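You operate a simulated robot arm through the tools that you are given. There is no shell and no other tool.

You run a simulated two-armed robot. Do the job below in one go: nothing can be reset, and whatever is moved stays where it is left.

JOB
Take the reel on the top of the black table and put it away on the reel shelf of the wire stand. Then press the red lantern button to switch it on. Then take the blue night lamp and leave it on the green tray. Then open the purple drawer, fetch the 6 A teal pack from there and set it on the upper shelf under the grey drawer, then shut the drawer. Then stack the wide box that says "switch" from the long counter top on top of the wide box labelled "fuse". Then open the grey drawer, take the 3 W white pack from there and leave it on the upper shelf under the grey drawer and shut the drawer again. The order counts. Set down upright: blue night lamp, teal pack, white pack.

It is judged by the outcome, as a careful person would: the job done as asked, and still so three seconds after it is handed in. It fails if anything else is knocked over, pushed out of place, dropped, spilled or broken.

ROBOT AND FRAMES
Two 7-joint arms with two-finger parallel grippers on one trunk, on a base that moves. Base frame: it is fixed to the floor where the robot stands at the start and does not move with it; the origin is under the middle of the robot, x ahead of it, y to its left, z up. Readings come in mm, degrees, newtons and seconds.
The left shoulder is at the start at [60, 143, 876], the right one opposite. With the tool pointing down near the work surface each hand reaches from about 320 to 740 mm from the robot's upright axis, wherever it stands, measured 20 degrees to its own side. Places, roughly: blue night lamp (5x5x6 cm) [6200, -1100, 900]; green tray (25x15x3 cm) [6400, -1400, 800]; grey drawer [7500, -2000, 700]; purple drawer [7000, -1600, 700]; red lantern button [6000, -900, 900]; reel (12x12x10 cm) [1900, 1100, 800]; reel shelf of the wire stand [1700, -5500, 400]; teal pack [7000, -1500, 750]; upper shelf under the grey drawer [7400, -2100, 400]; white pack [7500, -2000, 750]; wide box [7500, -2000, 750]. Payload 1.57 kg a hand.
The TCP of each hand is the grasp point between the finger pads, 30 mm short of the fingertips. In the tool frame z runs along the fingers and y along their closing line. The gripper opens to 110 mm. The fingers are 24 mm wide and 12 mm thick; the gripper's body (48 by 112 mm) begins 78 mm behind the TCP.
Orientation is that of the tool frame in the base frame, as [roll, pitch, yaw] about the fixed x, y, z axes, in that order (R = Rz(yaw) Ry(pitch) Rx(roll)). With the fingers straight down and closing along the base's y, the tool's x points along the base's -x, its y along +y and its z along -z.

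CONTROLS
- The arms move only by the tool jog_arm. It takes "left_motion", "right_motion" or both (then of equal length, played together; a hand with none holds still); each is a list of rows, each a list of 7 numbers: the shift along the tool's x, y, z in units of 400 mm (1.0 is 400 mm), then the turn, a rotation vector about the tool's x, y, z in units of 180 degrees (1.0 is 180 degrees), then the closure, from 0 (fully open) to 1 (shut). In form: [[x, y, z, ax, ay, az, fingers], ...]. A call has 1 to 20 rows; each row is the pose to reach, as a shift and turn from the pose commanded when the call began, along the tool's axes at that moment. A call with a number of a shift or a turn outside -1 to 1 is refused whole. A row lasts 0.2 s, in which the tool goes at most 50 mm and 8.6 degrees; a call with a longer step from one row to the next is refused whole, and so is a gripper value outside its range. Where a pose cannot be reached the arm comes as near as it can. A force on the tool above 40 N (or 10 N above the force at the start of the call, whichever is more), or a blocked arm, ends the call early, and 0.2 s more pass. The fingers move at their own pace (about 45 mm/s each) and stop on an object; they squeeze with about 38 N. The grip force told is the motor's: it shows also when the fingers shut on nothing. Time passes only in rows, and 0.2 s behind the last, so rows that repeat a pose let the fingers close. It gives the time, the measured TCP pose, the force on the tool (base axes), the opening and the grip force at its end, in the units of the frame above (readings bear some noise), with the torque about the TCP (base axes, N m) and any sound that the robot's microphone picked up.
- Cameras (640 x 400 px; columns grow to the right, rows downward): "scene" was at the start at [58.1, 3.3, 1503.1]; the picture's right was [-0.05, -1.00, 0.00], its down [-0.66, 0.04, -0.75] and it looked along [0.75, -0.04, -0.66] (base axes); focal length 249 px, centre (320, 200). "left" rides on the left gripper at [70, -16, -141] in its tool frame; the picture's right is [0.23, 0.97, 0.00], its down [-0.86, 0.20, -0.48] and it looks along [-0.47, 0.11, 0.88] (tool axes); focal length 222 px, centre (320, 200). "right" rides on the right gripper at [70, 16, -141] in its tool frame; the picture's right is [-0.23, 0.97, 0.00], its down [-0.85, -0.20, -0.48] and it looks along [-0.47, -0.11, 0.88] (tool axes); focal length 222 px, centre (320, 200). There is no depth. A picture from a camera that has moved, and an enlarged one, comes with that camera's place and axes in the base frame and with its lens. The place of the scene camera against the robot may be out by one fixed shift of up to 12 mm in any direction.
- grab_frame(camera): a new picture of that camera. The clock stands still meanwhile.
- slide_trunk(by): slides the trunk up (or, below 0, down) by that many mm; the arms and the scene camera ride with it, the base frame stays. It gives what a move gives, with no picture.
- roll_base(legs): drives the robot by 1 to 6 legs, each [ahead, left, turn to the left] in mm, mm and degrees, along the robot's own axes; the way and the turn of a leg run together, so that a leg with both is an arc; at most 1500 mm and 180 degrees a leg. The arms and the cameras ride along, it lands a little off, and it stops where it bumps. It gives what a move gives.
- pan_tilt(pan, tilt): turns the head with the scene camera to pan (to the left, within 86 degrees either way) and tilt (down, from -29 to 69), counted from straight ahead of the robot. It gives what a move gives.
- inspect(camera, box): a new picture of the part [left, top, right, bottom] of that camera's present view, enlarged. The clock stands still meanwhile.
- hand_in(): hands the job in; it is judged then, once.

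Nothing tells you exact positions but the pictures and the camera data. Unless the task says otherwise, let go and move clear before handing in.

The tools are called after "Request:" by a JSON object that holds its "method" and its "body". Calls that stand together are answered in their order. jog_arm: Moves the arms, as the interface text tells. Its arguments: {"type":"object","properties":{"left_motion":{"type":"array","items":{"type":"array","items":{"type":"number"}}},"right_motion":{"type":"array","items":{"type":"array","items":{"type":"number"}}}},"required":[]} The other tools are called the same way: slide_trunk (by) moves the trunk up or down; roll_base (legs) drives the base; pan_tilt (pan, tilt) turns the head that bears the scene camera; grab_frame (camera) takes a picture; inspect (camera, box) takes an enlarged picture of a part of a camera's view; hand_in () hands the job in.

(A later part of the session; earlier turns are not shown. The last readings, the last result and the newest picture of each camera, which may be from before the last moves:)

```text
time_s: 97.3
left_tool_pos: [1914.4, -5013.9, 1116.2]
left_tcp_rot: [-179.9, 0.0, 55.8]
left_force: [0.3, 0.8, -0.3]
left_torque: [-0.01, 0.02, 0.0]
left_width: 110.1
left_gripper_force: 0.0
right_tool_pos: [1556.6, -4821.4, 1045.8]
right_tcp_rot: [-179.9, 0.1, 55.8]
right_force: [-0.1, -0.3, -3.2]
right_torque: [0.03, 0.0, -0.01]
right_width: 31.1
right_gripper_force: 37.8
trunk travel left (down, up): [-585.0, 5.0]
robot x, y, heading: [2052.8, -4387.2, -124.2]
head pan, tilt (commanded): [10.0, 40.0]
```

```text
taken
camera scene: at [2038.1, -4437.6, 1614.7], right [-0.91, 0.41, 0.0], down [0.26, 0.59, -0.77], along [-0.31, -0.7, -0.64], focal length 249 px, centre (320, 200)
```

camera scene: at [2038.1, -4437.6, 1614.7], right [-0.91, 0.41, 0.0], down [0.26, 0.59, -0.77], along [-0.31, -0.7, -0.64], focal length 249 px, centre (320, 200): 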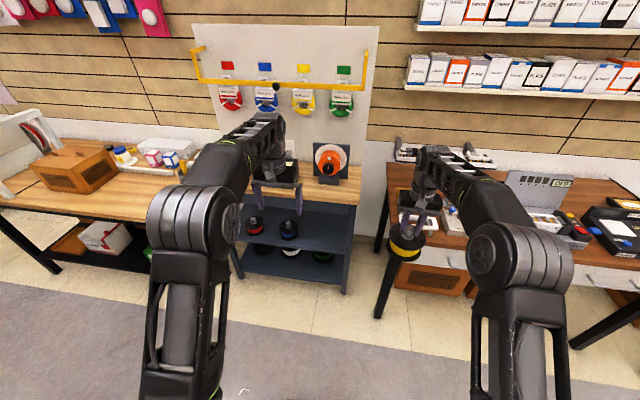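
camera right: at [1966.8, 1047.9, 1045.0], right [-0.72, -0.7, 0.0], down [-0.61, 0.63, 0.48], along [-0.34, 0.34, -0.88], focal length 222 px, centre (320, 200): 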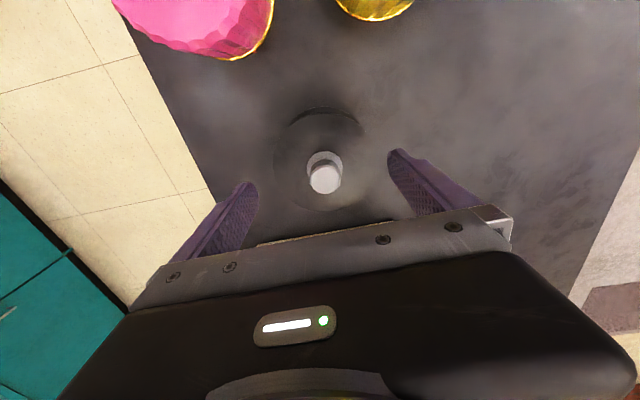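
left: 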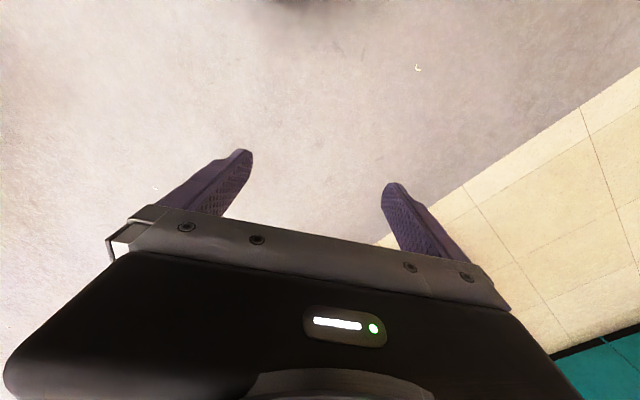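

I see the wire stand: a wooden top with an orange reel, and two blue-grey shelves below carrying other reels. I'll zoom in to study the shelf gaps.

Request:
{"method": "inspect", "body": {"camera": "scene", "box": [220, 130, 380, 310]}}

Request:
{"method": "grab_frame", "body": {"camera": "left"}}

Request:
{"method": "grab_frame", "body": {"camera": "right"}}

```text
2.22 times, centred on (300, 220) of scene
camera zoom: at [2038.1, -4437.6, 1614.7], right [-0.91, 0.41, 0.0], down [0.26, 0.59, -0.77], along [-0.31, -0.7, -0.64], focal length 554 px, centre (364, 156)
```

zoom: 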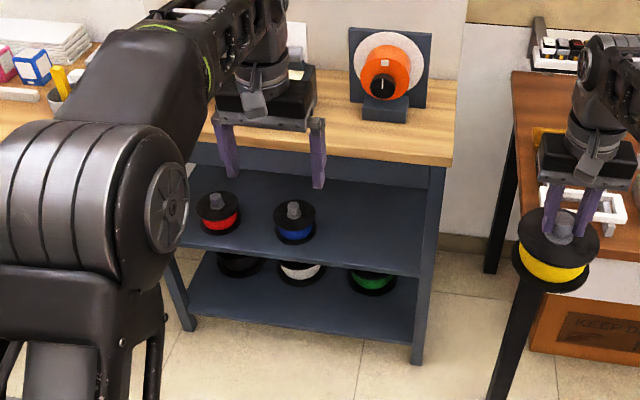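

```text
taken
camera left: at [1937.7, -4946.8, 1257.0], right [0.93, -0.36, 0.0], down [-0.32, -0.82, 0.48], along [-0.17, -0.45, -0.88], focal length 222 px, centre (320, 200)
```

left: 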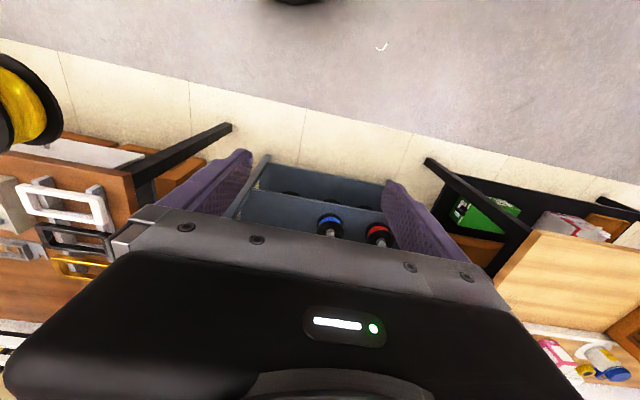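

```text
taken
camera right: at [1609.4, -4774.5, 1184.5], right [0.68, -0.74, 0.0], down [-0.65, -0.59, 0.48], along [-0.35, -0.32, -0.88], focal length 222 px, centre (320, 200)
```

right: 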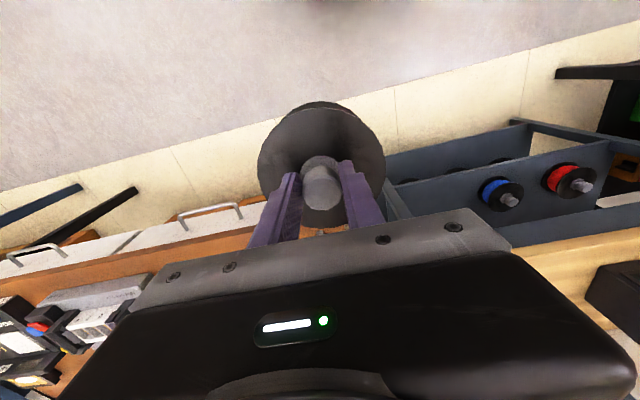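

The reel shelf (about z 445) lies under the wooden top, so I can't lower a vertical gripper in there; I'll set the reel briefly on the stand's top and regrasp it with the tool tilted. First I square up, slide left, and retract the left arm for a clear view.

Request:
{"method": "jog_arm", "body": {"left_motion": [[0.08, 0, 0, 0, 0, 0, 0], [0.16, 0.03, 0, 0, 0, 0, 0], [0.24, 0.06, 0, 0, 0, 0, 0], [0.32, 0.1, 0, 0, 0, 0, 0], [0.4, 0.14, 0, 0, 0, 0, 0], [0.45, 0.18, 0, 0, 0, 0, 0], [0.45, 0.22, 0, 0, 0, 0, 0]]}}

Request:
{"method": "roll_base", "body": {"legs": [[0, 0, 1.6], [0, 335, 0]]}}

Request:
{"method": "pan_tilt", "body": {"pan": 0, "tilt": 35}}

Request:
{"method": "grab_frame", "body": {"camera": "scene"}}

Request:
{"method": "inspect", "body": {"camera": "scene", "box": [230, 120, 430, 320]}}

```text
time_s: 98.9
left_tool_pos: [2088.1, -4913.0, 1115.8]
left_tcp_rot: [180.0, 0.0, 55.8]
left_force: [-0.1, 0.2, -0.3]
left_torque: [-0.02, -0.01, 0.04]
left_width: 110.2
left_gripper_force: 0.2
right_tool_pos: [1556.3, -4822.6, 1044.2]
right_tcp_rot: [-180.0, 0.2, 55.8]
right_force: [0.3, 0.1, -4.4]
right_torque: [0.03, -0.03, 0.02]
right_width: 31.3
right_gripper_force: 38.4
trunk travel left (down, up): [-585.0, 5.0]
robot x, y, heading: [2053.0, -4392.0, -124.2]
head pan, tilt (commanded): [10.0, 40.0]
```

```text
time_s: 101.4
left_tool_pos: [2384.0, -5093.3, 1116.6]
left_tcp_rot: [180.0, 0.1, 57.4]
left_force: [0.0, -0.8, 0.5]
left_torque: [-0.04, 0.04, -0.01]
left_width: 109.8
left_gripper_force: 0.1
right_tool_pos: [1851.0, -5016.4, 1044.9]
right_tcp_rot: [-179.8, 0.1, 57.3]
right_force: [0.8, -0.3, -4.2]
right_torque: [0.06, -0.03, 0.02]
right_width: 31.3
right_gripper_force: 38.2
trunk travel left (down, up): [-585.0, 5.0]
robot x, y, heading: [2336.1, -4570.1, -122.5]
head pan, tilt (commanded): [10.0, 40.0]
```

```text
time_s: 102.2
left_tool_pos: [2383.6, -5092.5, 1116.1]
left_tcp_rot: [-179.9, 0.2, 57.3]
left_force: [-0.5, 0.4, 0.0]
left_torque: [-0.01, 0.03, -0.02]
left_width: 110.0
left_gripper_force: 0.0
right_tool_pos: [1849.8, -5016.5, 1044.3]
right_tcp_rot: [180.0, 0.1, 57.3]
right_force: [-0.8, -0.2, -3.4]
right_torque: [0.05, -0.02, 0.02]
right_width: 31.2
right_gripper_force: 38.1
trunk travel left (down, up): [-585.0, 5.0]
robot x, y, heading: [2333.3, -4573.5, -122.9]
head pan, tilt (commanded): [0.0, 35.0]
```

```text
taken
camera scene: at [2306.9, -4614.3, 1622.2], right [-0.84, 0.54, 0.0], down [0.31, 0.48, -0.82], along [-0.44, -0.69, -0.57], focal length 249 px, centre (320, 200)
```

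scene: 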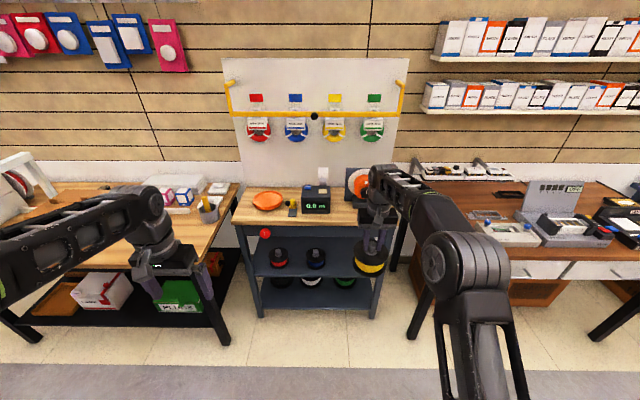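

```text
2.00 times, centred on (330, 220) of scene
camera zoom: at [2306.9, -4614.3, 1622.2], right [-0.84, 0.54, 0.0], down [0.31, 0.48, -0.82], along [-0.44, -0.69, -0.57], focal length 499 px, centre (300, 160)
```

zoom: 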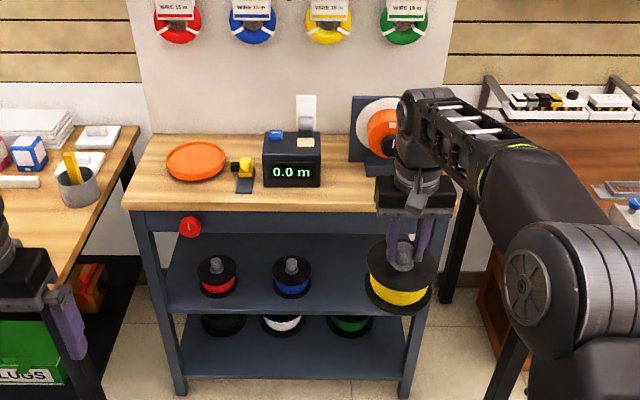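

The stand's wooden top is too crowded at the front for setting the reel down. I'll check the left bench for a free spot to regrasp.

Request:
{"method": "pan_tilt", "body": {"pan": 35, "tilt": 45}}

Request:
{"method": "grab_frame", "body": {"camera": "scene"}}

Request:
{"method": "grab_frame", "body": {"camera": "left"}}

```text
time_s: 103.2
left_tool_pos: [2382.0, -5092.5, 1115.9]
left_tcp_rot: [-180.0, 0.1, 57.3]
left_force: [0.6, -1.3, -0.3]
left_torque: [0.01, 0.0, -0.03]
left_width: 109.8
left_gripper_force: 0.0
right_tool_pos: [1849.4, -5015.6, 1045.0]
right_tcp_rot: [180.0, 0.1, 57.3]
right_force: [0.0, 0.2, -4.7]
right_torque: [0.05, 0.0, 0.0]
right_width: 30.7
right_gripper_force: 37.8
trunk travel left (down, up): [-585.0, 5.0]
robot x, y, heading: [2335.4, -4574.2, -122.5]
head pan, tilt (commanded): [35.0, 45.0]
```

```text
taken
camera scene: at [2357.7, -4621.5, 1607.4], right [-1.0, -0.04, 0.0], down [-0.03, 0.71, -0.71], along [0.03, -0.71, -0.71], focal length 249 px, centre (320, 200)
```

scene: 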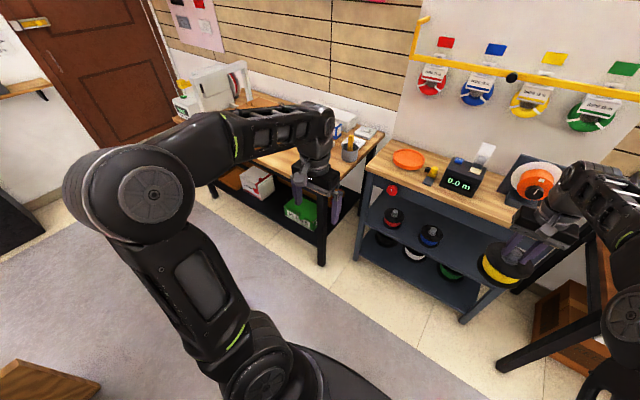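

```text
taken
camera left: at [2405.8, -5024.2, 1257.6], right [0.94, -0.33, 0.0], down [-0.29, -0.83, 0.48], along [-0.16, -0.45, -0.88], focal length 222 px, centre (320, 200)
```

left: 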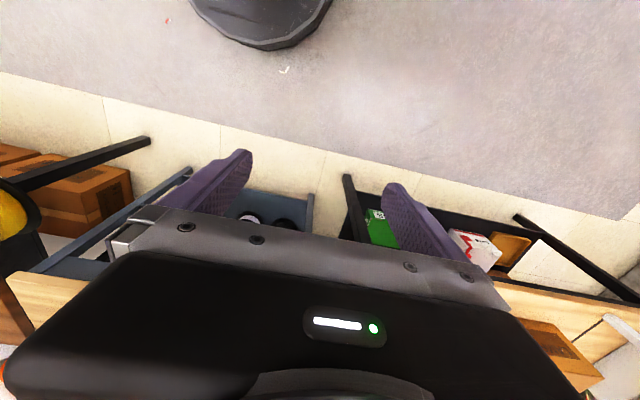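

The floor in front of me is the safest free surface for a regrasp. I'll lower the trunk so the right hand can set the reel gently on the carpet.

Request:
{"method": "slide_trunk", "body": {"by": -540}}

Request:
{"method": "pan_tilt", "body": {"pan": -10, "tilt": 55}}

Request:
{"method": "grab_frame", "body": {"camera": "scene"}}

```text
refused: -540 is not a number from -400 to 400
```

```text
time_s: 104.3
left_tool_pos: [2383.9, -5091.5, 1116.4]
left_tcp_rot: [-180.0, 0.1, 57.2]
left_force: [0.6, -0.7, 0.4]
left_torque: [-0.01, 0.02, 0.0]
left_width: 110.0
left_gripper_force: 0.0
right_tool_pos: [1849.8, -5014.6, 1044.0]
right_tcp_rot: [180.0, 0.1, 57.4]
right_force: [-0.1, 0.0, -4.4]
right_torque: [0.03, 0.0, 0.03]
right_width: 31.1
right_gripper_force: 37.9
trunk travel left (down, up): [-585.0, 5.0]
robot x, y, heading: [2334.2, -4573.1, -122.8]
head pan, tilt (commanded): [-10.0, 55.0]
```

```text
taken
camera scene: at [2305.7, -4593.3, 1594.0], right [-0.74, 0.68, 0.0], down [0.55, 0.6, -0.57], along [-0.39, -0.42, -0.82], focal length 249 px, centre (320, 200)
```

scene: 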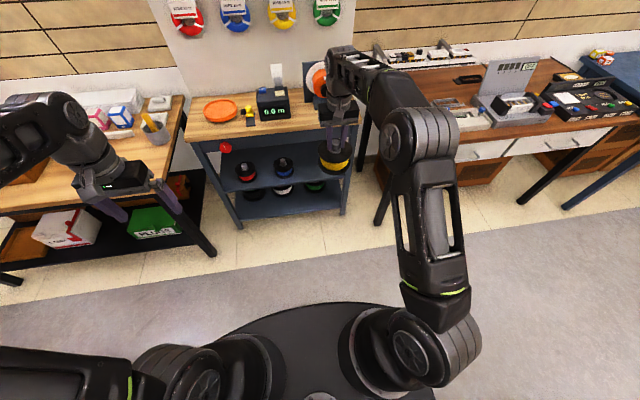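

Request:
{"method": "slide_trunk", "body": {"by": -400}}

Request:
{"method": "jog_arm", "body": {"right_motion": [[0.08, 0, 0, 0, 0, 0, 1], [0.16, 0, 0, 0, 0, 0, 1], [0.24, 0, 0, 0, 0, 0, 1], [0.32, 0, 0, 0, 0, 0, 1], [0.4, 0, 0, 0, 0, 0, 1], [0.45, 0, 0, 0, 0, 0, 1], [0.45, 0, 0, 0, 0, 0, 1]]}}

Request:
{"method": "grab_frame", "body": {"camera": "scene"}}

```text
time_s: 108.1
left_tool_pos: [2382.9, -5092.8, 714.5]
left_tcp_rot: [179.9, 0.1, 57.3]
left_force: [0.5, 0.1, -0.2]
left_torque: [-0.01, -0.01, -0.01]
left_width: 110.1
left_gripper_force: 0.1
right_tool_pos: [1850.4, -5016.4, 644.7]
right_tcp_rot: [-180.0, 0.0, 57.2]
right_force: [0.2, 0.4, -3.7]
right_torque: [0.0, -0.03, -0.02]
right_width: 31.1
right_gripper_force: 37.7
trunk travel left (down, up): [-185.0, 405.0]
robot x, y, heading: [2336.2, -4574.3, -122.6]
head pan, tilt (commanded): [-10.0, 55.0]
```

```text
time_s: 109.7
left_tool_pos: [2382.5, -5093.1, 716.7]
left_tcp_rot: [-179.9, 0.1, 57.4]
left_force: [-0.5, 0.6, -0.6]
left_torque: [-0.01, 0.02, -0.01]
left_width: 109.8
left_gripper_force: 0.0
right_tool_pos: [1946.6, -4864.9, 644.8]
right_tcp_rot: [-180.0, 0.0, 57.3]
right_force: [-0.2, 0.8, -4.6]
right_torque: [0.0, -0.05, 0.05]
right_width: 31.2
right_gripper_force: 37.3
trunk travel left (down, up): [-185.0, 405.0]
robot x, y, heading: [2334.0, -4574.8, -122.6]
head pan, tilt (commanded): [-10.0, 55.0]
```

```text
taken
camera scene: at [2305.9, -4592.9, 1194.0], right [-0.74, 0.68, 0.0], down [0.56, 0.6, -0.57], along [-0.39, -0.42, -0.82], focal length 249 px, centre (320, 200)
```

scene: 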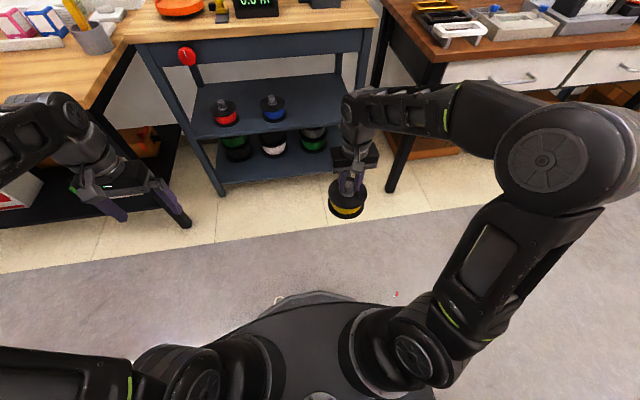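

Request:
{"method": "slide_trunk", "body": {"by": -150}}

Request:
{"method": "jog_arm", "body": {"right_motion": [[0, 0, 0.08, 0, 0, 0, 1], [0, 0, 0.16, 0, 0, 0, 1], [0, 0, 0.24, 0, 0, 0, 1], [0, 0, 0.32, 0, 0, 0, 1], [0, 0, 0.4, 0, 0, 0, 1], [0, 0, 0.48, 0, 0, 0, 1], [0, 0, 0.56, 0, 0, 0, 1], [0, 0, 0.64, 0, 0, 0, 1], [0, 0, 0.72, 0, 0, 0, 1], [0, 0, 0.75, 0, 0, 0, 1], [0, 0, 0.75, 0, 0, 0, 1]]}}

Request:
{"method": "grab_frame", "body": {"camera": "scene"}}

```text
time_s: 111.5
left_tool_pos: [2383.0, -5092.5, 566.7]
left_tcp_rot: [179.9, 0.1, 57.3]
left_force: [0.2, -0.7, 0.9]
left_torque: [0.0, 0.01, 0.0]
left_width: 110.0
left_gripper_force: 0.0
right_tool_pos: [1945.7, -4866.0, 494.4]
right_tcp_rot: [180.0, 0.1, 57.3]
right_force: [-1.2, 1.0, -4.5]
right_torque: [0.04, -0.03, -0.01]
right_width: 31.5
right_gripper_force: 38.3
trunk travel left (down, up): [-35.0, 555.0]
robot x, y, heading: [2337.6, -4572.2, -122.7]
head pan, tilt (commanded): [-10.0, 55.0]
```

```text
time_s: 113.9
left_tool_pos: [2383.0, -5093.3, 566.5]
left_tcp_rot: [-180.0, 0.1, 57.3]
left_force: [0.2, 0.1, -0.3]
left_torque: [0.0, 0.02, 0.02]
left_width: 109.9
left_gripper_force: 0.0
right_tool_pos: [1945.1, -4867.5, 195.7]
right_tcp_rot: [180.0, 0.2, 57.3]
right_force: [-0.2, 0.9, -3.4]
right_torque: [0.04, 0.02, 0.0]
right_width: 31.1
right_gripper_force: 37.9
trunk travel left (down, up): [-35.0, 555.0]
robot x, y, heading: [2336.2, -4570.8, -122.6]
head pan, tilt (commanded): [-10.0, 55.0]
```

```text
taken
camera scene: at [2305.9, -4592.9, 1044.0], right [-0.74, 0.68, 0.0], down [0.56, 0.6, -0.57], along [-0.39, -0.42, -0.82], focal length 249 px, centre (320, 200)
```

scene: 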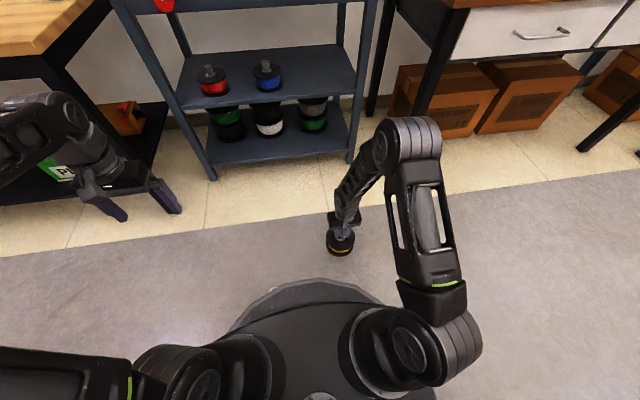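

The arm reaches well down; the reel is about 90 mm above the floor. I'll lower it slowly and feel for contact.

Request:
{"method": "jog_arm", "body": {"right_motion": [[0, 0, 0.06, 0, 0, 0, 1], [0, 0, 0.12, 0, 0, 0, 1], [0, 0, 0.17, 0, 0, 0, 1], [0, 0, 0.2, 0, 0, 0, 1], [0, 0, 0.21, 0, 0, 0, 1], [0, 0, 0.215, 0, 0, 0, 1], [0, 0, 0.22, 0, 0, 0, 1], [0, 0, 0.225, 0, 0, 0, 1], [0, 0, 0.23, 0, 0, 0, 1], [0, 0, 0.235, 0, 0, 0, 1], [0, 0, 0.24, 0, 0, 0, 1], [0, 0, 0.245, 0, 0, 0, 1], [0, 0, 0.25, 0, 0, 0, 1]]}}

Request:
{"method": "grab_frame", "body": {"camera": "right"}}

Request:
{"method": "inspect", "body": {"camera": "scene", "box": [270, 170, 420, 300]}}

```text
time_s: 116.7
left_tool_pos: [2385.1, -5091.3, 567.4]
left_tcp_rot: [179.9, 0.2, 57.3]
left_force: [-0.5, -0.9, 0.6]
left_torque: [0.0, 0.01, 0.04]
left_width: 110.2
left_gripper_force: 0.0
right_tool_pos: [1942.7, -4866.6, 95.0]
right_tcp_rot: [-179.9, 0.4, 57.4]
right_force: [-6.7, 2.9, 35.7]
right_torque: [-0.12, 0.2, -0.07]
right_width: 31.7
right_gripper_force: 37.6
trunk travel left (down, up): [-35.0, 555.0]
robot x, y, heading: [2336.0, -4572.2, -122.6]
head pan, tilt (commanded): [-10.0, 55.0]
```

```text
taken
camera right: at [1996.8, -4817.2, 234.5], right [0.7, -0.72, 0.0], down [-0.63, -0.61, 0.48], along [-0.35, -0.34, -0.87], focal length 222 px, centre (320, 200)
```

right: 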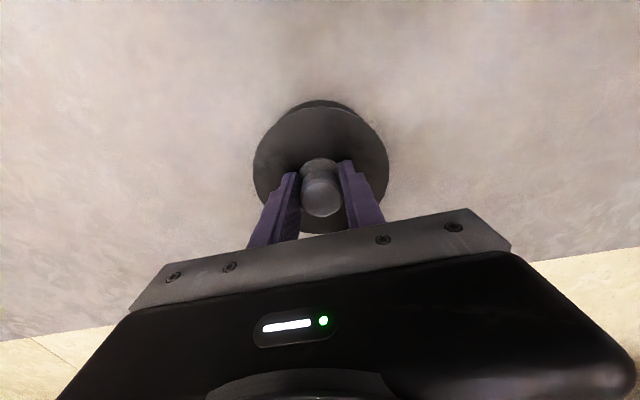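

```text
3.08 times, centred on (345, 235) of scene
camera zoom: at [2307.5, -4591.8, 1044.2], right [-0.74, 0.68, 0.0], down [0.55, 0.6, -0.58], along [-0.39, -0.42, -0.82], focal length 767 px, centre (243, 92)
```

zoom: 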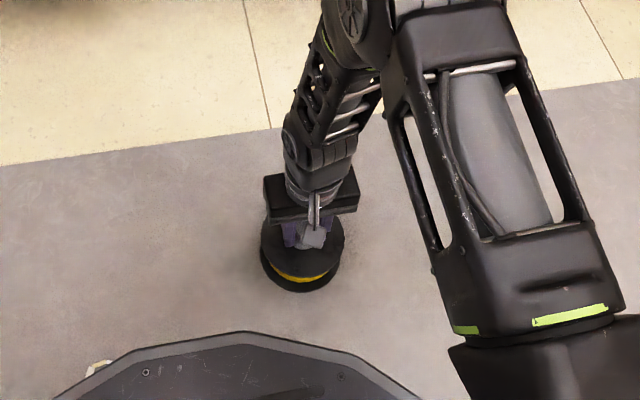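

The reel has touched the floor (about 35 N). I'll ease off a little and open the fingers.

Request:
{"method": "jog_arm", "body": {"right_motion": [[0, 0, -0.005, 0, 0, 0, 1], [0, 0, -0.005, 0, 0, 0, 1]]}}

```text
time_s: 117.3
left_tool_pos: [2383.3, -5091.8, 565.7]
left_tcp_rot: [-179.9, 0.1, 57.2]
left_force: [-0.3, 0.3, 1.1]
left_torque: [0.01, -0.02, -0.03]
left_width: 110.1
left_gripper_force: 0.0
right_tool_pos: [1947.2, -4865.8, 95.0]
right_tcp_rot: [179.9, 0.0, 57.4]
right_force: [-1.0, -2.9, 2.0]
right_torque: [-0.59, 0.28, 0.06]
right_width: 31.3
right_gripper_force: 37.6
trunk travel left (down, up): [-35.0, 555.0]
robot x, y, heading: [2332.3, -4574.1, -122.7]
head pan, tilt (commanded): [-10.0, 55.0]
```

Contact force is now about 2 N. I'll open, lift clear, and back the base off 150 mm so there's room for a tilted regrasp.

Request:
{"method": "jog_arm", "body": {"right_motion": [[0, 0, 0, 0, 0, 0, 0.5], [0, 0, 0, 0, 0, 0, 0], [0, 0, 0, 0, 0, 0, 0], [0, 0, 0, 0, 0, 0, 0], [0, 0, 0, 0, 0, 0, 0], [0, 0, -0.05, 0, 0, 0, 0], [0, 0, -0.1, 0, 0, 0, 0], [0, 0, -0.2, 0, 0, 0, 0], [0, 0, -0.3, 0, 0, 0, 0], [0, 0, -0.35, 0, 0, 0, 0], [0, 0, -0.35, 0, 0, 0, 0]]}}

Request:
{"method": "roll_base", "body": {"legs": [[-160, 0, 0]]}}

Request:
{"method": "grab_frame", "body": {"camera": "scene"}}

Request:
{"method": "grab_frame", "body": {"camera": "right"}}

```text
time_s: 119.7
left_tool_pos: [2383.5, -5092.4, 565.0]
left_tcp_rot: [180.0, 0.1, 57.3]
left_force: [-0.2, -0.1, 0.2]
left_torque: [-0.01, 0.01, 0.0]
left_width: 109.8
left_gripper_force: 0.0
right_tool_pos: [1947.2, -4863.8, 239.1]
right_tcp_rot: [180.0, 0.1, 57.4]
right_force: [-0.9, -0.3, 0.8]
right_torque: [0.0, -0.02, 0.0]
right_width: 110.3
right_gripper_force: 0.0
trunk travel left (down, up): [-35.0, 555.0]
robot x, y, heading: [2334.3, -4569.9, -122.7]
head pan, tilt (commanded): [-10.0, 55.0]
```

```text
time_s: 121.1
left_tool_pos: [2473.3, -4956.1, 567.6]
left_tcp_rot: [-180.0, 0.1, 57.8]
left_force: [-0.5, -0.3, 0.0]
left_torque: [0.02, 0.02, 0.02]
left_width: 110.2
left_gripper_force: 0.1
right_tool_pos: [2033.6, -4733.9, 239.3]
right_tcp_rot: [-180.0, 0.1, 57.8]
right_force: [-0.2, -0.8, 0.5]
right_torque: [0.02, -0.01, 0.0]
right_width: 109.9
right_gripper_force: 0.0
trunk travel left (down, up): [-35.0, 555.0]
robot x, y, heading: [2422.5, -4440.3, -122.3]
head pan, tilt (commanded): [-10.0, 55.0]
```

```text
taken
camera scene: at [2392.0, -4458.3, 1044.0], right [-0.74, 0.67, 0.0], down [0.55, 0.61, -0.57], along [-0.39, -0.42, -0.82], focal length 249 px, centre (320, 200)
```

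scene: 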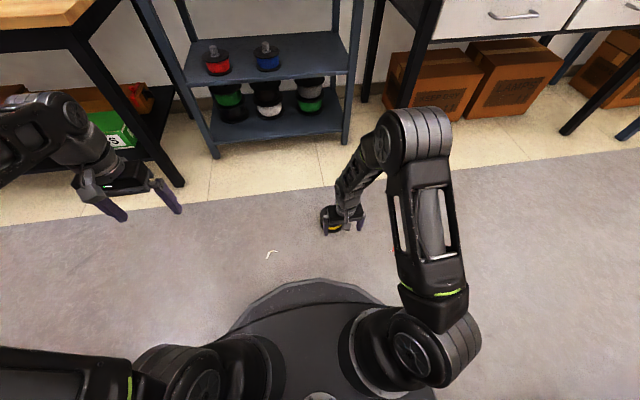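

```text
taken
camera right: at [2085.8, -4683.7, 379.2], right [0.7, -0.71, 0.0], down [-0.63, -0.62, 0.48], along [-0.34, -0.34, -0.88], focal length 222 px, centre (320, 200)
```

right: 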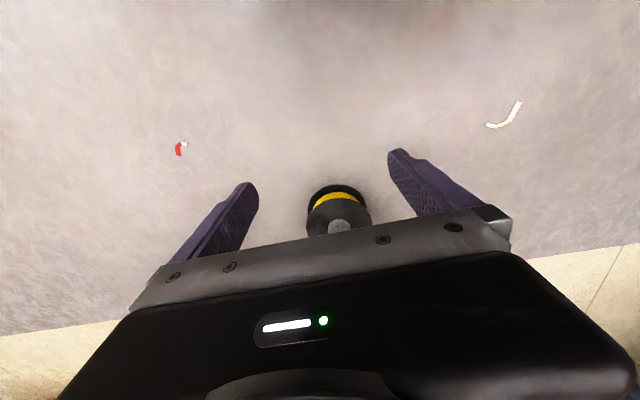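

The reel stands on the carpet about 613 mm ahead and 175 mm right. I'll tilt the right hand 50° forward and bring it to a pre-grasp behind and above the hub.

Request:
{"method": "jog_arm", "body": {"right_motion": [[-0.02, 0, 0, 0, -0.035, 0, 0], [-0.04, 0, 0, 0, -0.07, 0, 0], [-0.06, 0, 0, 0, -0.105, 0, 0], [-0.08, 0, 0.02, 0, -0.14, 0, 0], [-0.1, 0, 0.04, 0, -0.175, 0, 0], [-0.13, -0.003, 0.06, 0, -0.21, 0, 0], [-0.16, -0.006, 0.09, 0, -0.245, 0, 0], [-0.2, -0.009, 0.12, 0, -0.278, 0, 0], [-0.2, -0.009, 0.15, 0, -0.278, 0, 0], [-0.2, -0.009, 0.15, 0, -0.278, 0, 0]]}}

Request:
{"method": "grab_frame", "body": {"camera": "right"}}

Request:
{"method": "inspect", "body": {"camera": "scene", "box": [270, 150, 420, 280]}}

```text
time_s: 123.3
left_tool_pos: [2472.7, -4956.9, 566.3]
left_tcp_rot: [180.0, 0.0, 57.6]
left_force: [-0.1, 0.4, -0.7]
left_torque: [-0.04, 0.05, 0.0]
left_width: 110.0
left_gripper_force: 0.0
right_tool_pos: [1988.2, -4798.9, 177.4]
right_tcp_rot: [179.9, 50.2, 57.8]
right_force: [-0.3, -0.9, -0.6]
right_torque: [-0.03, 0.03, 0.02]
right_width: 110.2
right_gripper_force: 0.1
trunk travel left (down, up): [-35.0, 555.0]
robot x, y, heading: [2415.5, -4442.1, -122.6]
head pan, tilt (commanded): [-10.0, 55.0]
```

```text
taken
camera right: at [2085.2, -4678.5, 213.6], right [0.75, -0.64, 0.17], down [-0.26, -0.05, 0.96], along [-0.61, -0.76, -0.2], focal length 222 px, centre (320, 200)
```

right: 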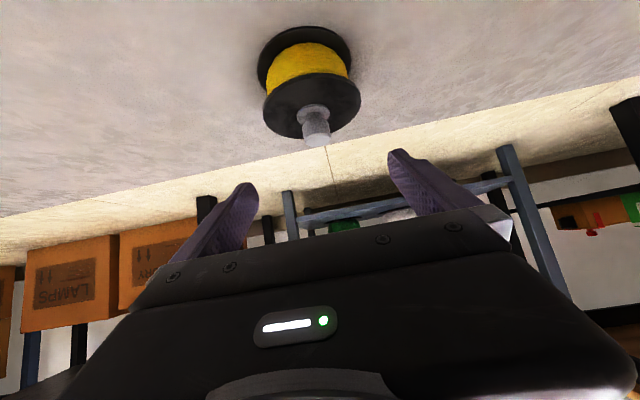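

```text
3.08 times, centred on (345, 215) of scene
camera zoom: at [2392.1, -4458.2, 1044.0], right [-0.74, 0.67, 0.0], down [0.55, 0.61, -0.57], along [-0.39, -0.42, -0.82], focal length 767 px, centre (243, 154)
```

zoom: 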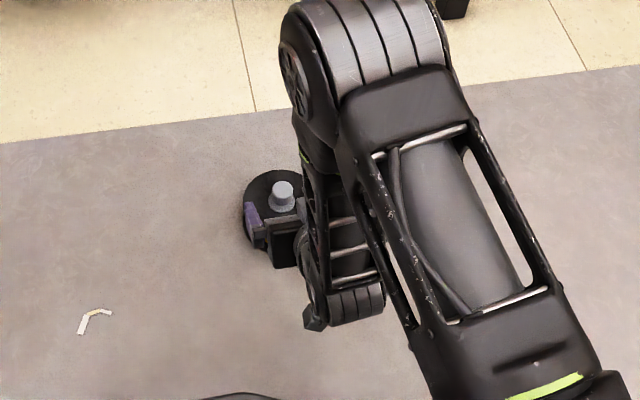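

The hub is centred in the wrist view at about (1946, −4867). I'll move in along the tilted tool axis and close on it.

Request:
{"method": "jog_arm", "body": {"right_motion": [[0.025, 0.001, 0.03, 0, 0, 0, 0], [0.0528, 0.002, 0.06, 0, 0, 0, 0], [0.0528, 0.002, 0.12, 0, 0, 0, 0], [0.0528, 0.002, 0.18, 0, 0, 0, 0], [0.0528, 0.002, 0.23, 0, 0, 0, 0], [0.0528, 0.002, 0.255, 0, 0, 0, 0], [0.0528, 0.002, 0.265, 0, 0, 0, 0], [0.0528, 0.002, 0.265, 0, 0, 0, 0]]}}

Request:
{"method": "grab_frame", "body": {"camera": "right"}}

Request:
{"method": "inspect", "body": {"camera": "scene", "box": [270, 150, 420, 280]}}

```text
time_s: 125.1
left_tool_pos: [2472.6, -4957.5, 566.7]
left_tcp_rot: [-179.9, 0.1, 57.7]
left_force: [0.2, -0.6, 0.4]
left_torque: [0.03, -0.02, 0.0]
left_width: 109.9
left_gripper_force: 0.1
right_tool_pos: [1952.7, -4857.6, 93.6]
right_tcp_rot: [180.0, 50.0, 57.8]
right_force: [-0.6, 0.2, -0.2]
right_torque: [0.02, 0.01, 0.0]
right_width: 109.8
right_gripper_force: 0.1
trunk travel left (down, up): [-35.0, 555.0]
robot x, y, heading: [2419.0, -4436.3, -122.3]
head pan, tilt (commanded): [-10.0, 55.0]
```

```text
taken
camera right: at [2047.5, -4737.6, 130.3], right [0.74, -0.64, 0.17], down [-0.27, -0.05, 0.96], along [-0.61, -0.76, -0.2], focal length 222 px, centre (320, 200)
```

right: 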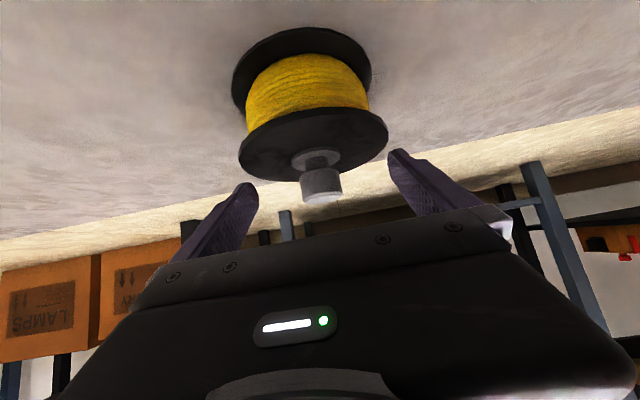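

```text
3.08 times, centred on (345, 215) of scene
camera zoom: at [2392.0, -4458.2, 1044.0], right [-0.74, 0.67, 0.0], down [0.55, 0.61, -0.57], along [-0.39, -0.42, -0.82], focal length 767 px, centre (243, 154)
```

zoom: 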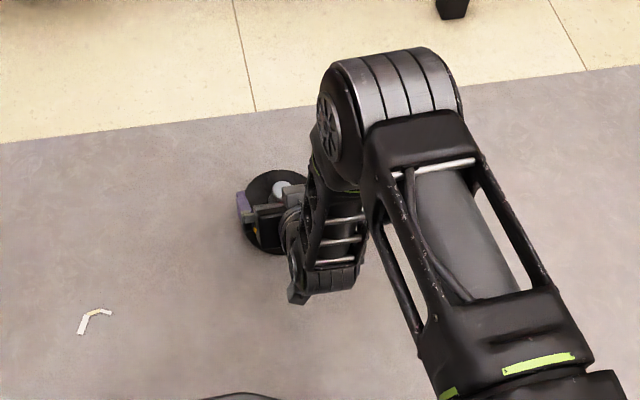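

The hub lies right between the pads. Closing.

Request:
{"method": "jog_arm", "body": {"right_motion": [[0, 0, 0, 0, 0, 0, 0.5], [0, 0, 0, 0, 0, 0, 1], [0, 0, 0, 0, 0, 0, 1], [0, 0, 0, 0, 0, 0, 1], [0, 0, 0, 0, 0, 0, 1], [0, 0, 0, 0, 0, 0, 1], [0, 0, 0, 0, 0, 0, 1], [0, 0, 0, 0, 0, 0, 1]]}}

Request:
{"method": "grab_frame", "body": {"camera": "right"}}

```text
time_s: 126.9
left_tool_pos: [2472.9, -4957.6, 564.8]
left_tcp_rot: [180.0, 0.1, 57.7]
left_force: [-0.1, 0.3, 0.5]
left_torque: [0.0, 0.01, -0.04]
left_width: 109.8
left_gripper_force: 0.1
right_tool_pos: [1951.8, -4856.9, 94.1]
right_tcp_rot: [179.9, 50.0, 57.7]
right_force: [-0.6, 0.1, 0.5]
right_torque: [-0.01, 0.02, -0.02]
right_width: 31.3
right_gripper_force: 37.5
trunk travel left (down, up): [-35.0, 555.0]
robot x, y, heading: [2421.9, -4440.0, -122.3]
head pan, tilt (commanded): [-10.0, 55.0]
```

```text
taken
camera right: at [2047.6, -4737.5, 130.4], right [0.74, -0.64, 0.17], down [-0.26, -0.05, 0.96], along [-0.61, -0.76, -0.2], focal length 222 px, centre (320, 200)
```

right: 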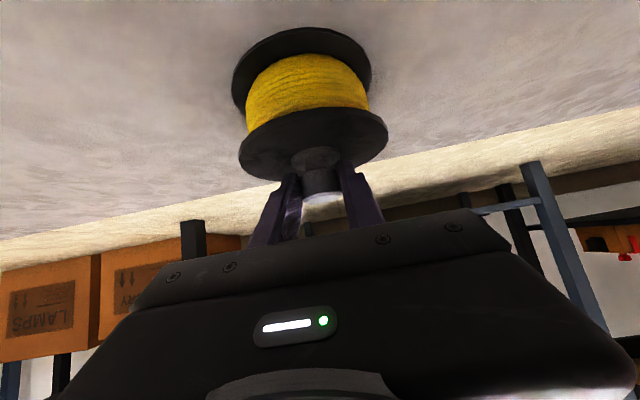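

The reel is gripped at the tilt I need. I'll lift it straight up and check that it stays level.

Request:
{"method": "jog_arm", "body": {"right_motion": [[-0.02, 0, -0.016, 0, 0, 0, 1], [-0.06, 0, -0.05, 0, 0, 0, 1], [-0.11, 0, -0.092, 0, 0, 0, 1], [-0.153, 0, -0.1286, 0, 0, 0, 1], [-0.153, 0, -0.1286, 0, 0, 0, 1]]}}

Request:
{"method": "slide_trunk", "body": {"by": 400}}

Request:
{"method": "grab_frame", "body": {"camera": "right"}}

Request:
{"method": "pan_tilt", "body": {"pan": -10, "tilt": 45}}

Request:
{"method": "grab_frame", "body": {"camera": "scene"}}

```text
time_s: 128.1
left_tool_pos: [2472.4, -4958.0, 566.4]
left_tcp_rot: [-180.0, 0.1, 57.7]
left_force: [0.1, -0.3, -0.1]
left_torque: [0.0, 0.02, 0.02]
left_width: 110.0
left_gripper_force: 0.0
right_tool_pos: [1953.1, -4854.6, 175.6]
right_tcp_rot: [180.0, 50.1, 57.7]
right_force: [0.7, -0.7, -4.1]
right_torque: [0.03, -0.06, 0.03]
right_width: 31.4
right_gripper_force: 37.8
trunk travel left (down, up): [-35.0, 555.0]
robot x, y, heading: [2423.9, -4436.5, -122.3]
head pan, tilt (commanded): [-10.0, 55.0]
```

```text
time_s: 131.9
left_tool_pos: [2472.2, -4959.0, 965.3]
left_tcp_rot: [-180.0, 0.1, 57.7]
left_force: [0.2, 0.2, 0.4]
left_torque: [0.0, 0.0, -0.02]
left_width: 110.0
left_gripper_force: 0.1
right_tool_pos: [1952.2, -4854.9, 574.0]
right_tcp_rot: [-179.9, 50.1, 57.7]
right_force: [-0.1, -0.7, -4.3]
right_torque: [0.05, 0.01, -0.01]
right_width: 31.3
right_gripper_force: 37.4
trunk travel left (down, up): [-435.0, 155.0]
robot x, y, heading: [2420.9, -4437.2, -122.2]
head pan, tilt (commanded): [-10.0, 55.0]
```

```text
taken
camera right: at [2048.4, -4735.7, 610.7], right [0.74, -0.64, 0.17], down [-0.27, -0.05, 0.96], along [-0.61, -0.76, -0.21], focal length 222 px, centre (320, 200)
```

right: 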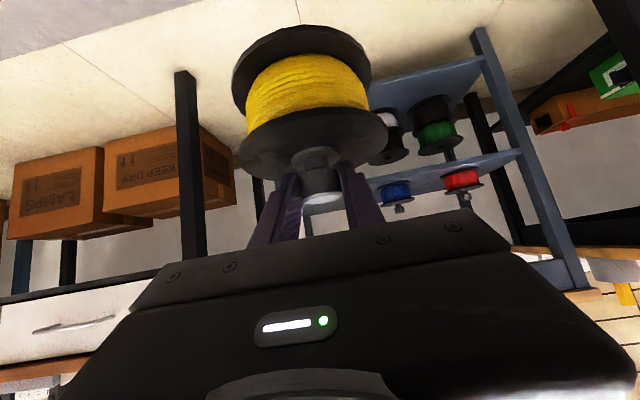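

```text
time_s: 132.6
left_tool_pos: [2473.0, -4957.2, 966.1]
left_tcp_rot: [180.0, 0.1, 57.7]
left_force: [-0.7, -0.5, -1.2]
left_torque: [-0.01, -0.01, 0.04]
left_width: 110.3
left_gripper_force: 0.0
right_tool_pos: [1953.1, -4855.6, 574.4]
right_tcp_rot: [180.0, 50.1, 57.8]
right_force: [0.4, -0.2, -4.3]
right_torque: [0.06, -0.04, 0.02]
right_width: 31.3
right_gripper_force: 38.3
trunk travel left (down, up): [-435.0, 155.0]
robot x, y, heading: [2422.2, -4436.6, -122.5]
head pan, tilt (commanded): [-10.0, 45.0]
```

```text
taken
camera scene: at [2385.5, -4465.4, 1457.4], right [-0.74, 0.67, 0.0], down [0.48, 0.52, -0.71], along [-0.48, -0.52, -0.71], focal length 249 px, centre (320, 200)
```

scene: 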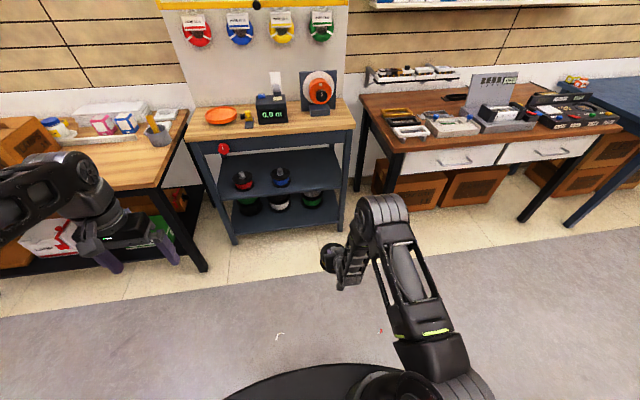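

The reel stays level in the grip. I'll zoom on the stand to measure the shelf height and front edge precisely.

Request:
{"method": "inspect", "body": {"camera": "scene", "box": [180, 90, 360, 250]}}

Request:
{"method": "inspect", "body": {"camera": "right", "box": [240, 20, 600, 260]}}

```text
2.50 times, centred on (270, 170) of scene
camera zoom: at [2385.5, -4465.4, 1457.4], right [-0.74, 0.67, 0.0], down [0.48, 0.52, -0.71], along [-0.48, -0.52, -0.71], focal length 624 px, centre (445, 275)
```

zoom: 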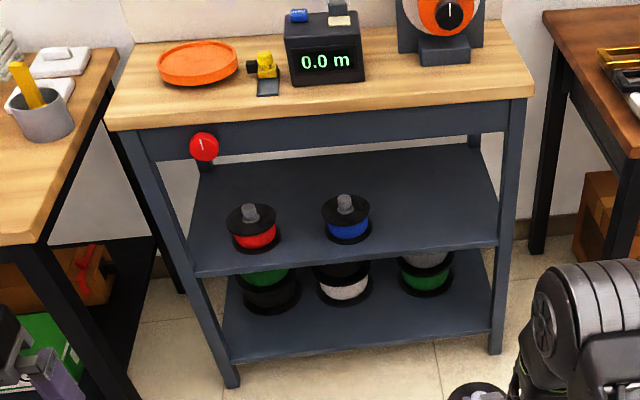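

```text
1.67 times, centred on (420, 140) of right
camera zoom: at [2048.4, -4735.7, 610.7], right [0.74, -0.64, 0.17], down [-0.27, -0.05, 0.96], along [-0.61, -0.76, -0.21], focal length 370 px, centre (153, 300)
```

zoom: 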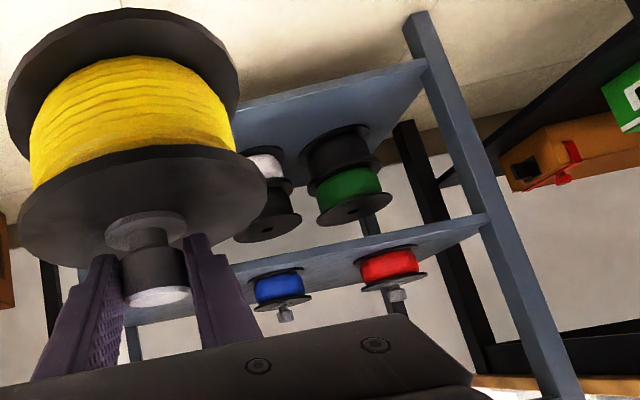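

The shelf top is about z 443, its front edge lies about 1130 mm ahead of my axis, and the free spot right of the blue reel is about a hand's width on each side. I'll drive closer, keeping the arm clear of the stand's top.

Request:
{"method": "roll_base", "body": {"legs": [[400, 0, 0]]}}

Request:
{"method": "pan_tilt", "body": {"pan": -10, "tilt": 50}}

Request:
{"method": "grab_frame", "body": {"camera": "scene"}}

Request:
{"method": "grab_frame", "body": {"camera": "right"}}

```text
time_s: 135.1
left_tool_pos: [2259.4, -5298.9, 967.0]
left_tcp_rot: [-180.0, 0.1, 57.8]
left_force: [-1.2, 0.4, 0.2]
left_torque: [0.02, -0.06, 0.0]
left_width: 110.0
left_gripper_force: 0.0
right_tool_pos: [1738.3, -5198.2, 574.7]
right_tcp_rot: [180.0, 50.1, 57.9]
right_force: [0.7, -0.5, -4.1]
right_torque: [0.06, -0.02, -0.01]
right_width: 31.3
right_gripper_force: 37.9
trunk travel left (down, up): [-435.0, 155.0]
robot x, y, heading: [2206.8, -4774.0, -122.3]
head pan, tilt (commanded): [-10.0, 45.0]
```

```text
time_s: 135.8
left_tool_pos: [2258.9, -5298.0, 966.7]
left_tcp_rot: [180.0, 0.2, 57.9]
left_force: [-0.1, -0.4, 0.6]
left_torque: [-0.02, -0.02, 0.03]
left_width: 109.8
left_gripper_force: 0.1
right_tool_pos: [1738.4, -5196.8, 574.7]
right_tcp_rot: [-180.0, 50.1, 57.9]
right_force: [0.1, -0.2, -4.0]
right_torque: [0.06, -0.04, 0.02]
right_width: 31.5
right_gripper_force: 38.1
trunk travel left (down, up): [-435.0, 155.0]
robot x, y, heading: [2208.7, -4780.7, -122.3]
head pan, tilt (commanded): [-10.0, 50.0]
```

```text
taken
camera scene: at [2173.7, -4803.3, 1450.5], right [-0.74, 0.67, 0.0], down [0.51, 0.57, -0.64], along [-0.43, -0.48, -0.77], focal length 249 px, centre (320, 200)
```

scene: 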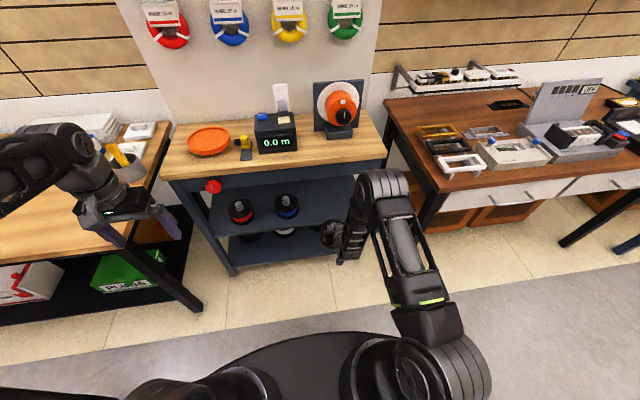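

```text
taken
camera right: at [1834.7, -5077.6, 610.6], right [0.75, -0.64, 0.17], down [-0.27, -0.05, 0.96], along [-0.61, -0.77, -0.21], focal length 222 px, centre (320, 200)
```

right: 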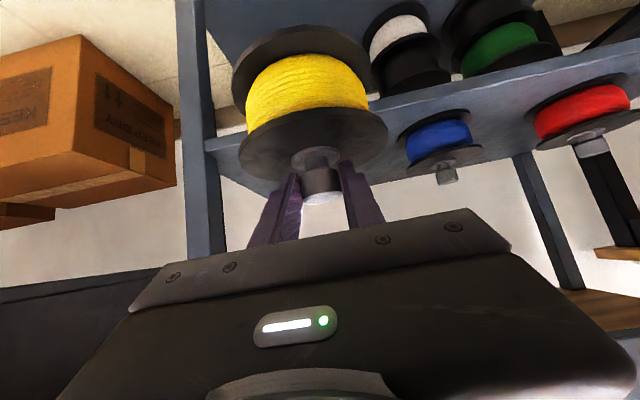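

I'll creep 70 mm further with the base, then extend the arm to bring the reel in over the shelf.

Request:
{"method": "roll_base", "body": {"legs": [[70, 0, 0]]}}

Request:
{"method": "jog_arm", "body": {"right_motion": [[-0.03, -0.005, 0.036, 0, 0, 0, 1], [-0.06, -0.01, 0.072, 0, 0, 0, 1], [-0.09, -0.015, 0.108, 0, 0, 0, 1], [-0.12, -0.02, 0.144, 0, 0, 0, 1], [-0.15, -0.025, 0.18, 0, 0, 0, 1], [-0.15, -0.025, 0.18, 0, 0, 0, 1]]}}

Request:
{"method": "grab_frame", "body": {"camera": "scene"}}

Request:
{"method": "grab_frame", "body": {"camera": "right"}}

```text
time_s: 136.8
left_tool_pos: [2219.0, -5358.4, 965.9]
left_tcp_rot: [180.0, 0.0, 57.8]
left_force: [0.6, -0.8, -0.5]
left_torque: [0.04, -0.03, -0.03]
left_width: 109.9
left_gripper_force: 0.1
right_tool_pos: [1700.2, -5256.9, 574.8]
right_tcp_rot: [-180.0, 50.0, 57.7]
right_force: [0.0, -0.3, -4.5]
right_torque: [0.05, -0.05, 0.02]
right_width: 31.0
right_gripper_force: 37.9
trunk travel left (down, up): [-435.0, 155.0]
robot x, y, heading: [2163.9, -4842.8, -122.2]
head pan, tilt (commanded): [-10.0, 50.0]
```

```text
time_s: 138.2
left_tool_pos: [2219.0, -5359.3, 965.7]
left_tcp_rot: [-180.0, 0.1, 57.8]
left_force: [0.6, -0.6, 0.3]
left_torque: [0.02, 0.0, -0.01]
left_width: 110.1
left_gripper_force: 0.0
right_tool_pos: [1641.9, -5331.7, 573.8]
right_tcp_rot: [-180.0, 50.0, 57.7]
right_force: [0.3, 0.1, -4.7]
right_torque: [0.03, 0.0, 0.03]
right_width: 31.4
right_gripper_force: 37.7
trunk travel left (down, up): [-435.0, 155.0]
robot x, y, heading: [2166.1, -4841.5, -122.0]
head pan, tilt (commanded): [-10.0, 50.0]
```

```text
taken
camera scene: at [2135.6, -4863.5, 1450.5], right [-0.74, 0.67, 0.0], down [0.52, 0.57, -0.64], along [-0.43, -0.48, -0.77], focal length 249 px, centre (320, 200)
```

scene: 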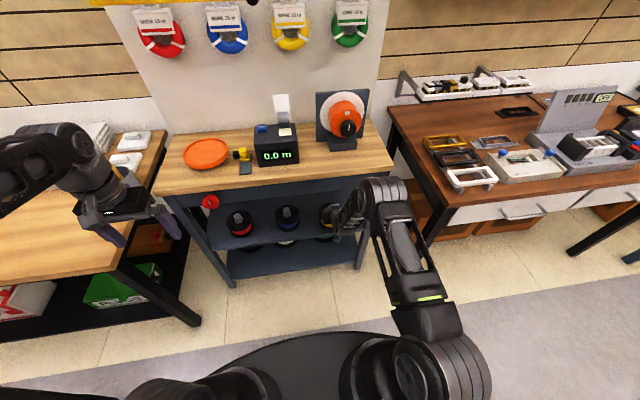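

```text
taken
camera right: at [1737.6, -5211.9, 609.3], right [0.74, -0.64, 0.17], down [-0.27, -0.05, 0.96], along [-0.61, -0.76, -0.21], focal length 222 px, centre (320, 200)
```

right: 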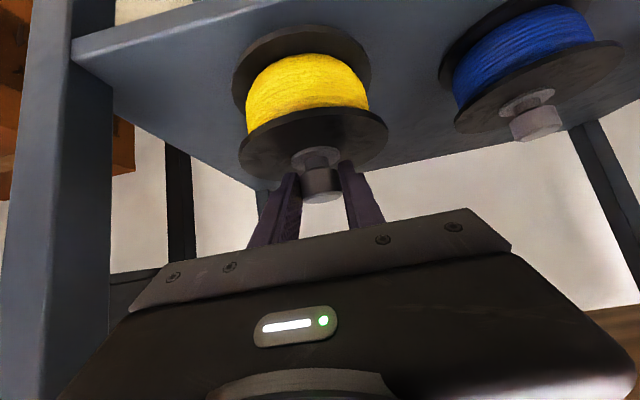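

The reel is hovering over the free spot beside the blue reel. I'll go 37 mm further in and lower slowly until it touches the shelf.

Request:
{"method": "jog_arm", "body": {"right_motion": [[-0.03, 0, 0.0355, 0, 0, 0, 1], [-0.0593, 0, 0.071, 0, 0, 0, 1], [-0.0306, 0, 0.0951, 0, 0, 0, 1], [-0.0057, 0, 0.116, 0, 0, 0, 1], [-0.0019, 0, 0.1192, 0, 0, 0, 1], [0.002, 0, 0.1224, 0, 0, 0, 1], [0.0058, 0, 0.1257, 0, 0, 0, 1], [0.0058, 0, 0.1257, 0, 0, 0, 1]]}}

Request:
{"method": "grab_frame", "body": {"camera": "right"}}

Request:
{"method": "inspect", "body": {"camera": "scene", "box": [220, 140, 420, 290]}}

```text
time_s: 140.0
left_tool_pos: [2220.7, -5358.7, 967.0]
left_tcp_rot: [-180.0, 0.2, 57.7]
left_force: [-0.1, 0.3, -0.7]
left_torque: [0.08, 0.02, -0.04]
left_width: 110.2
left_gripper_force: 0.1
right_tool_pos: [1622.3, -5363.4, 544.3]
right_tcp_rot: [-179.9, 50.7, 57.6]
right_force: [3.0, 2.8, 21.7]
right_torque: [0.33, -0.28, -0.04]
right_width: 31.4
right_gripper_force: 37.5
trunk travel left (down, up): [-435.0, 155.0]
robot x, y, heading: [2167.2, -4836.7, -122.4]
head pan, tilt (commanded): [-10.0, 50.0]
```

```text
taken
camera right: at [1718.2, -5242.8, 579.1], right [0.75, -0.64, 0.17], down [-0.26, -0.04, 0.96], along [-0.61, -0.77, -0.2], focal length 222 px, centre (320, 200)
```

right: 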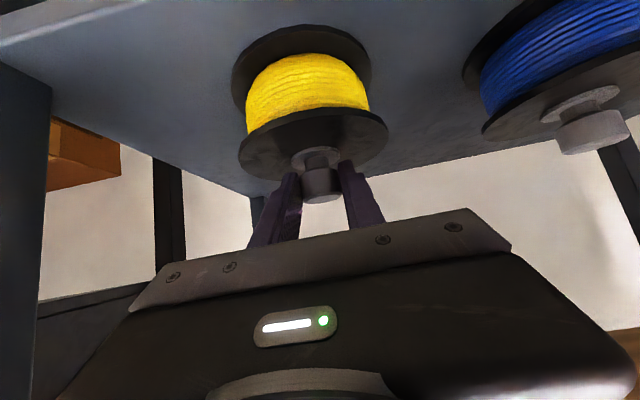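

```text
2.67 times, centred on (320, 215) of scene
camera zoom: at [2138.0, -4861.2, 1450.9], right [-0.74, 0.67, 0.0], down [0.51, 0.57, -0.64], along [-0.43, -0.48, -0.76], focal length 665 px, centre (320, 160)
```

zoom: 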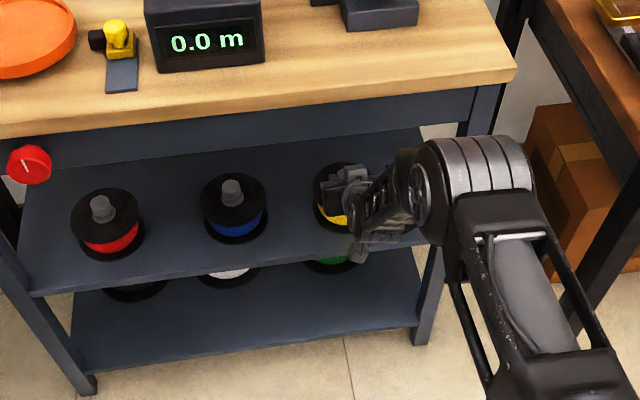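

The reel is standing on the shelf (about 22 N contact). I'll ease off, open, and withdraw backwards out of the stand.

Request:
{"method": "jog_arm", "body": {"right_motion": [[-0.0057, 0, -0.0048, 0, 0, 0, 1], [-0.0057, 0, -0.0048, 0, 0, 0, 1]]}}

Request:
{"method": "jog_arm", "body": {"right_motion": [[0, 0, 0, 0, 0, 0, 0.6], [0, 0, 0, 0, 0, 0, 0.2], [0, 0, 0, 0, 0, 0, 0], [0, 0, 0, 0, 0, 0, 0], [0, 0, 0, 0, 0, 0, 0], [0, 0, 0, 0, 0, 0, 0]]}}

Request:
{"method": "grab_frame", "body": {"camera": "right"}}

```text
time_s: 140.6
left_tool_pos: [2221.0, -5359.5, 967.2]
left_tcp_rot: [-179.9, 0.1, 57.8]
left_force: [-0.6, -1.5, 0.5]
left_torque: [-0.02, 0.0, -0.01]
left_width: 109.8
left_gripper_force: 0.0
right_tool_pos: [1622.7, -5361.5, 544.5]
right_tcp_rot: [-180.0, 50.3, 57.8]
right_force: [-1.7, -4.5, 12.1]
right_torque: [-0.87, 0.51, 0.05]
right_width: 31.3
right_gripper_force: 38.4
trunk travel left (down, up): [-435.0, 155.0]
robot x, y, heading: [2167.6, -4839.8, -122.3]
head pan, tilt (commanded): [-10.0, 50.0]
```

```text
time_s: 142.0
left_tool_pos: [2219.0, -5359.3, 967.2]
left_tcp_rot: [-180.0, 0.0, 57.7]
left_force: [-0.3, -0.3, -0.1]
left_torque: [-0.01, -0.01, -0.02]
left_width: 109.9
left_gripper_force: 0.0
right_tool_pos: [1621.6, -5361.8, 542.8]
right_tcp_rot: [179.9, 50.1, 57.7]
right_force: [0.4, 0.0, -0.2]
right_torque: [0.02, 0.01, -0.01]
right_width: 110.1
right_gripper_force: 0.1
trunk travel left (down, up): [-435.0, 155.0]
robot x, y, heading: [2167.8, -4839.5, -122.5]
head pan, tilt (commanded): [-10.0, 50.0]
```

```text
taken
camera right: at [1718.1, -5241.5, 578.9], right [0.75, -0.64, 0.17], down [-0.27, -0.05, 0.96], along [-0.61, -0.76, -0.21], focal length 222 px, centre (320, 200)
```

right: 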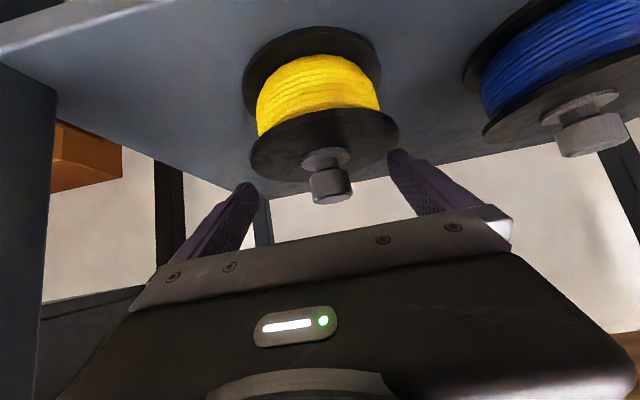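

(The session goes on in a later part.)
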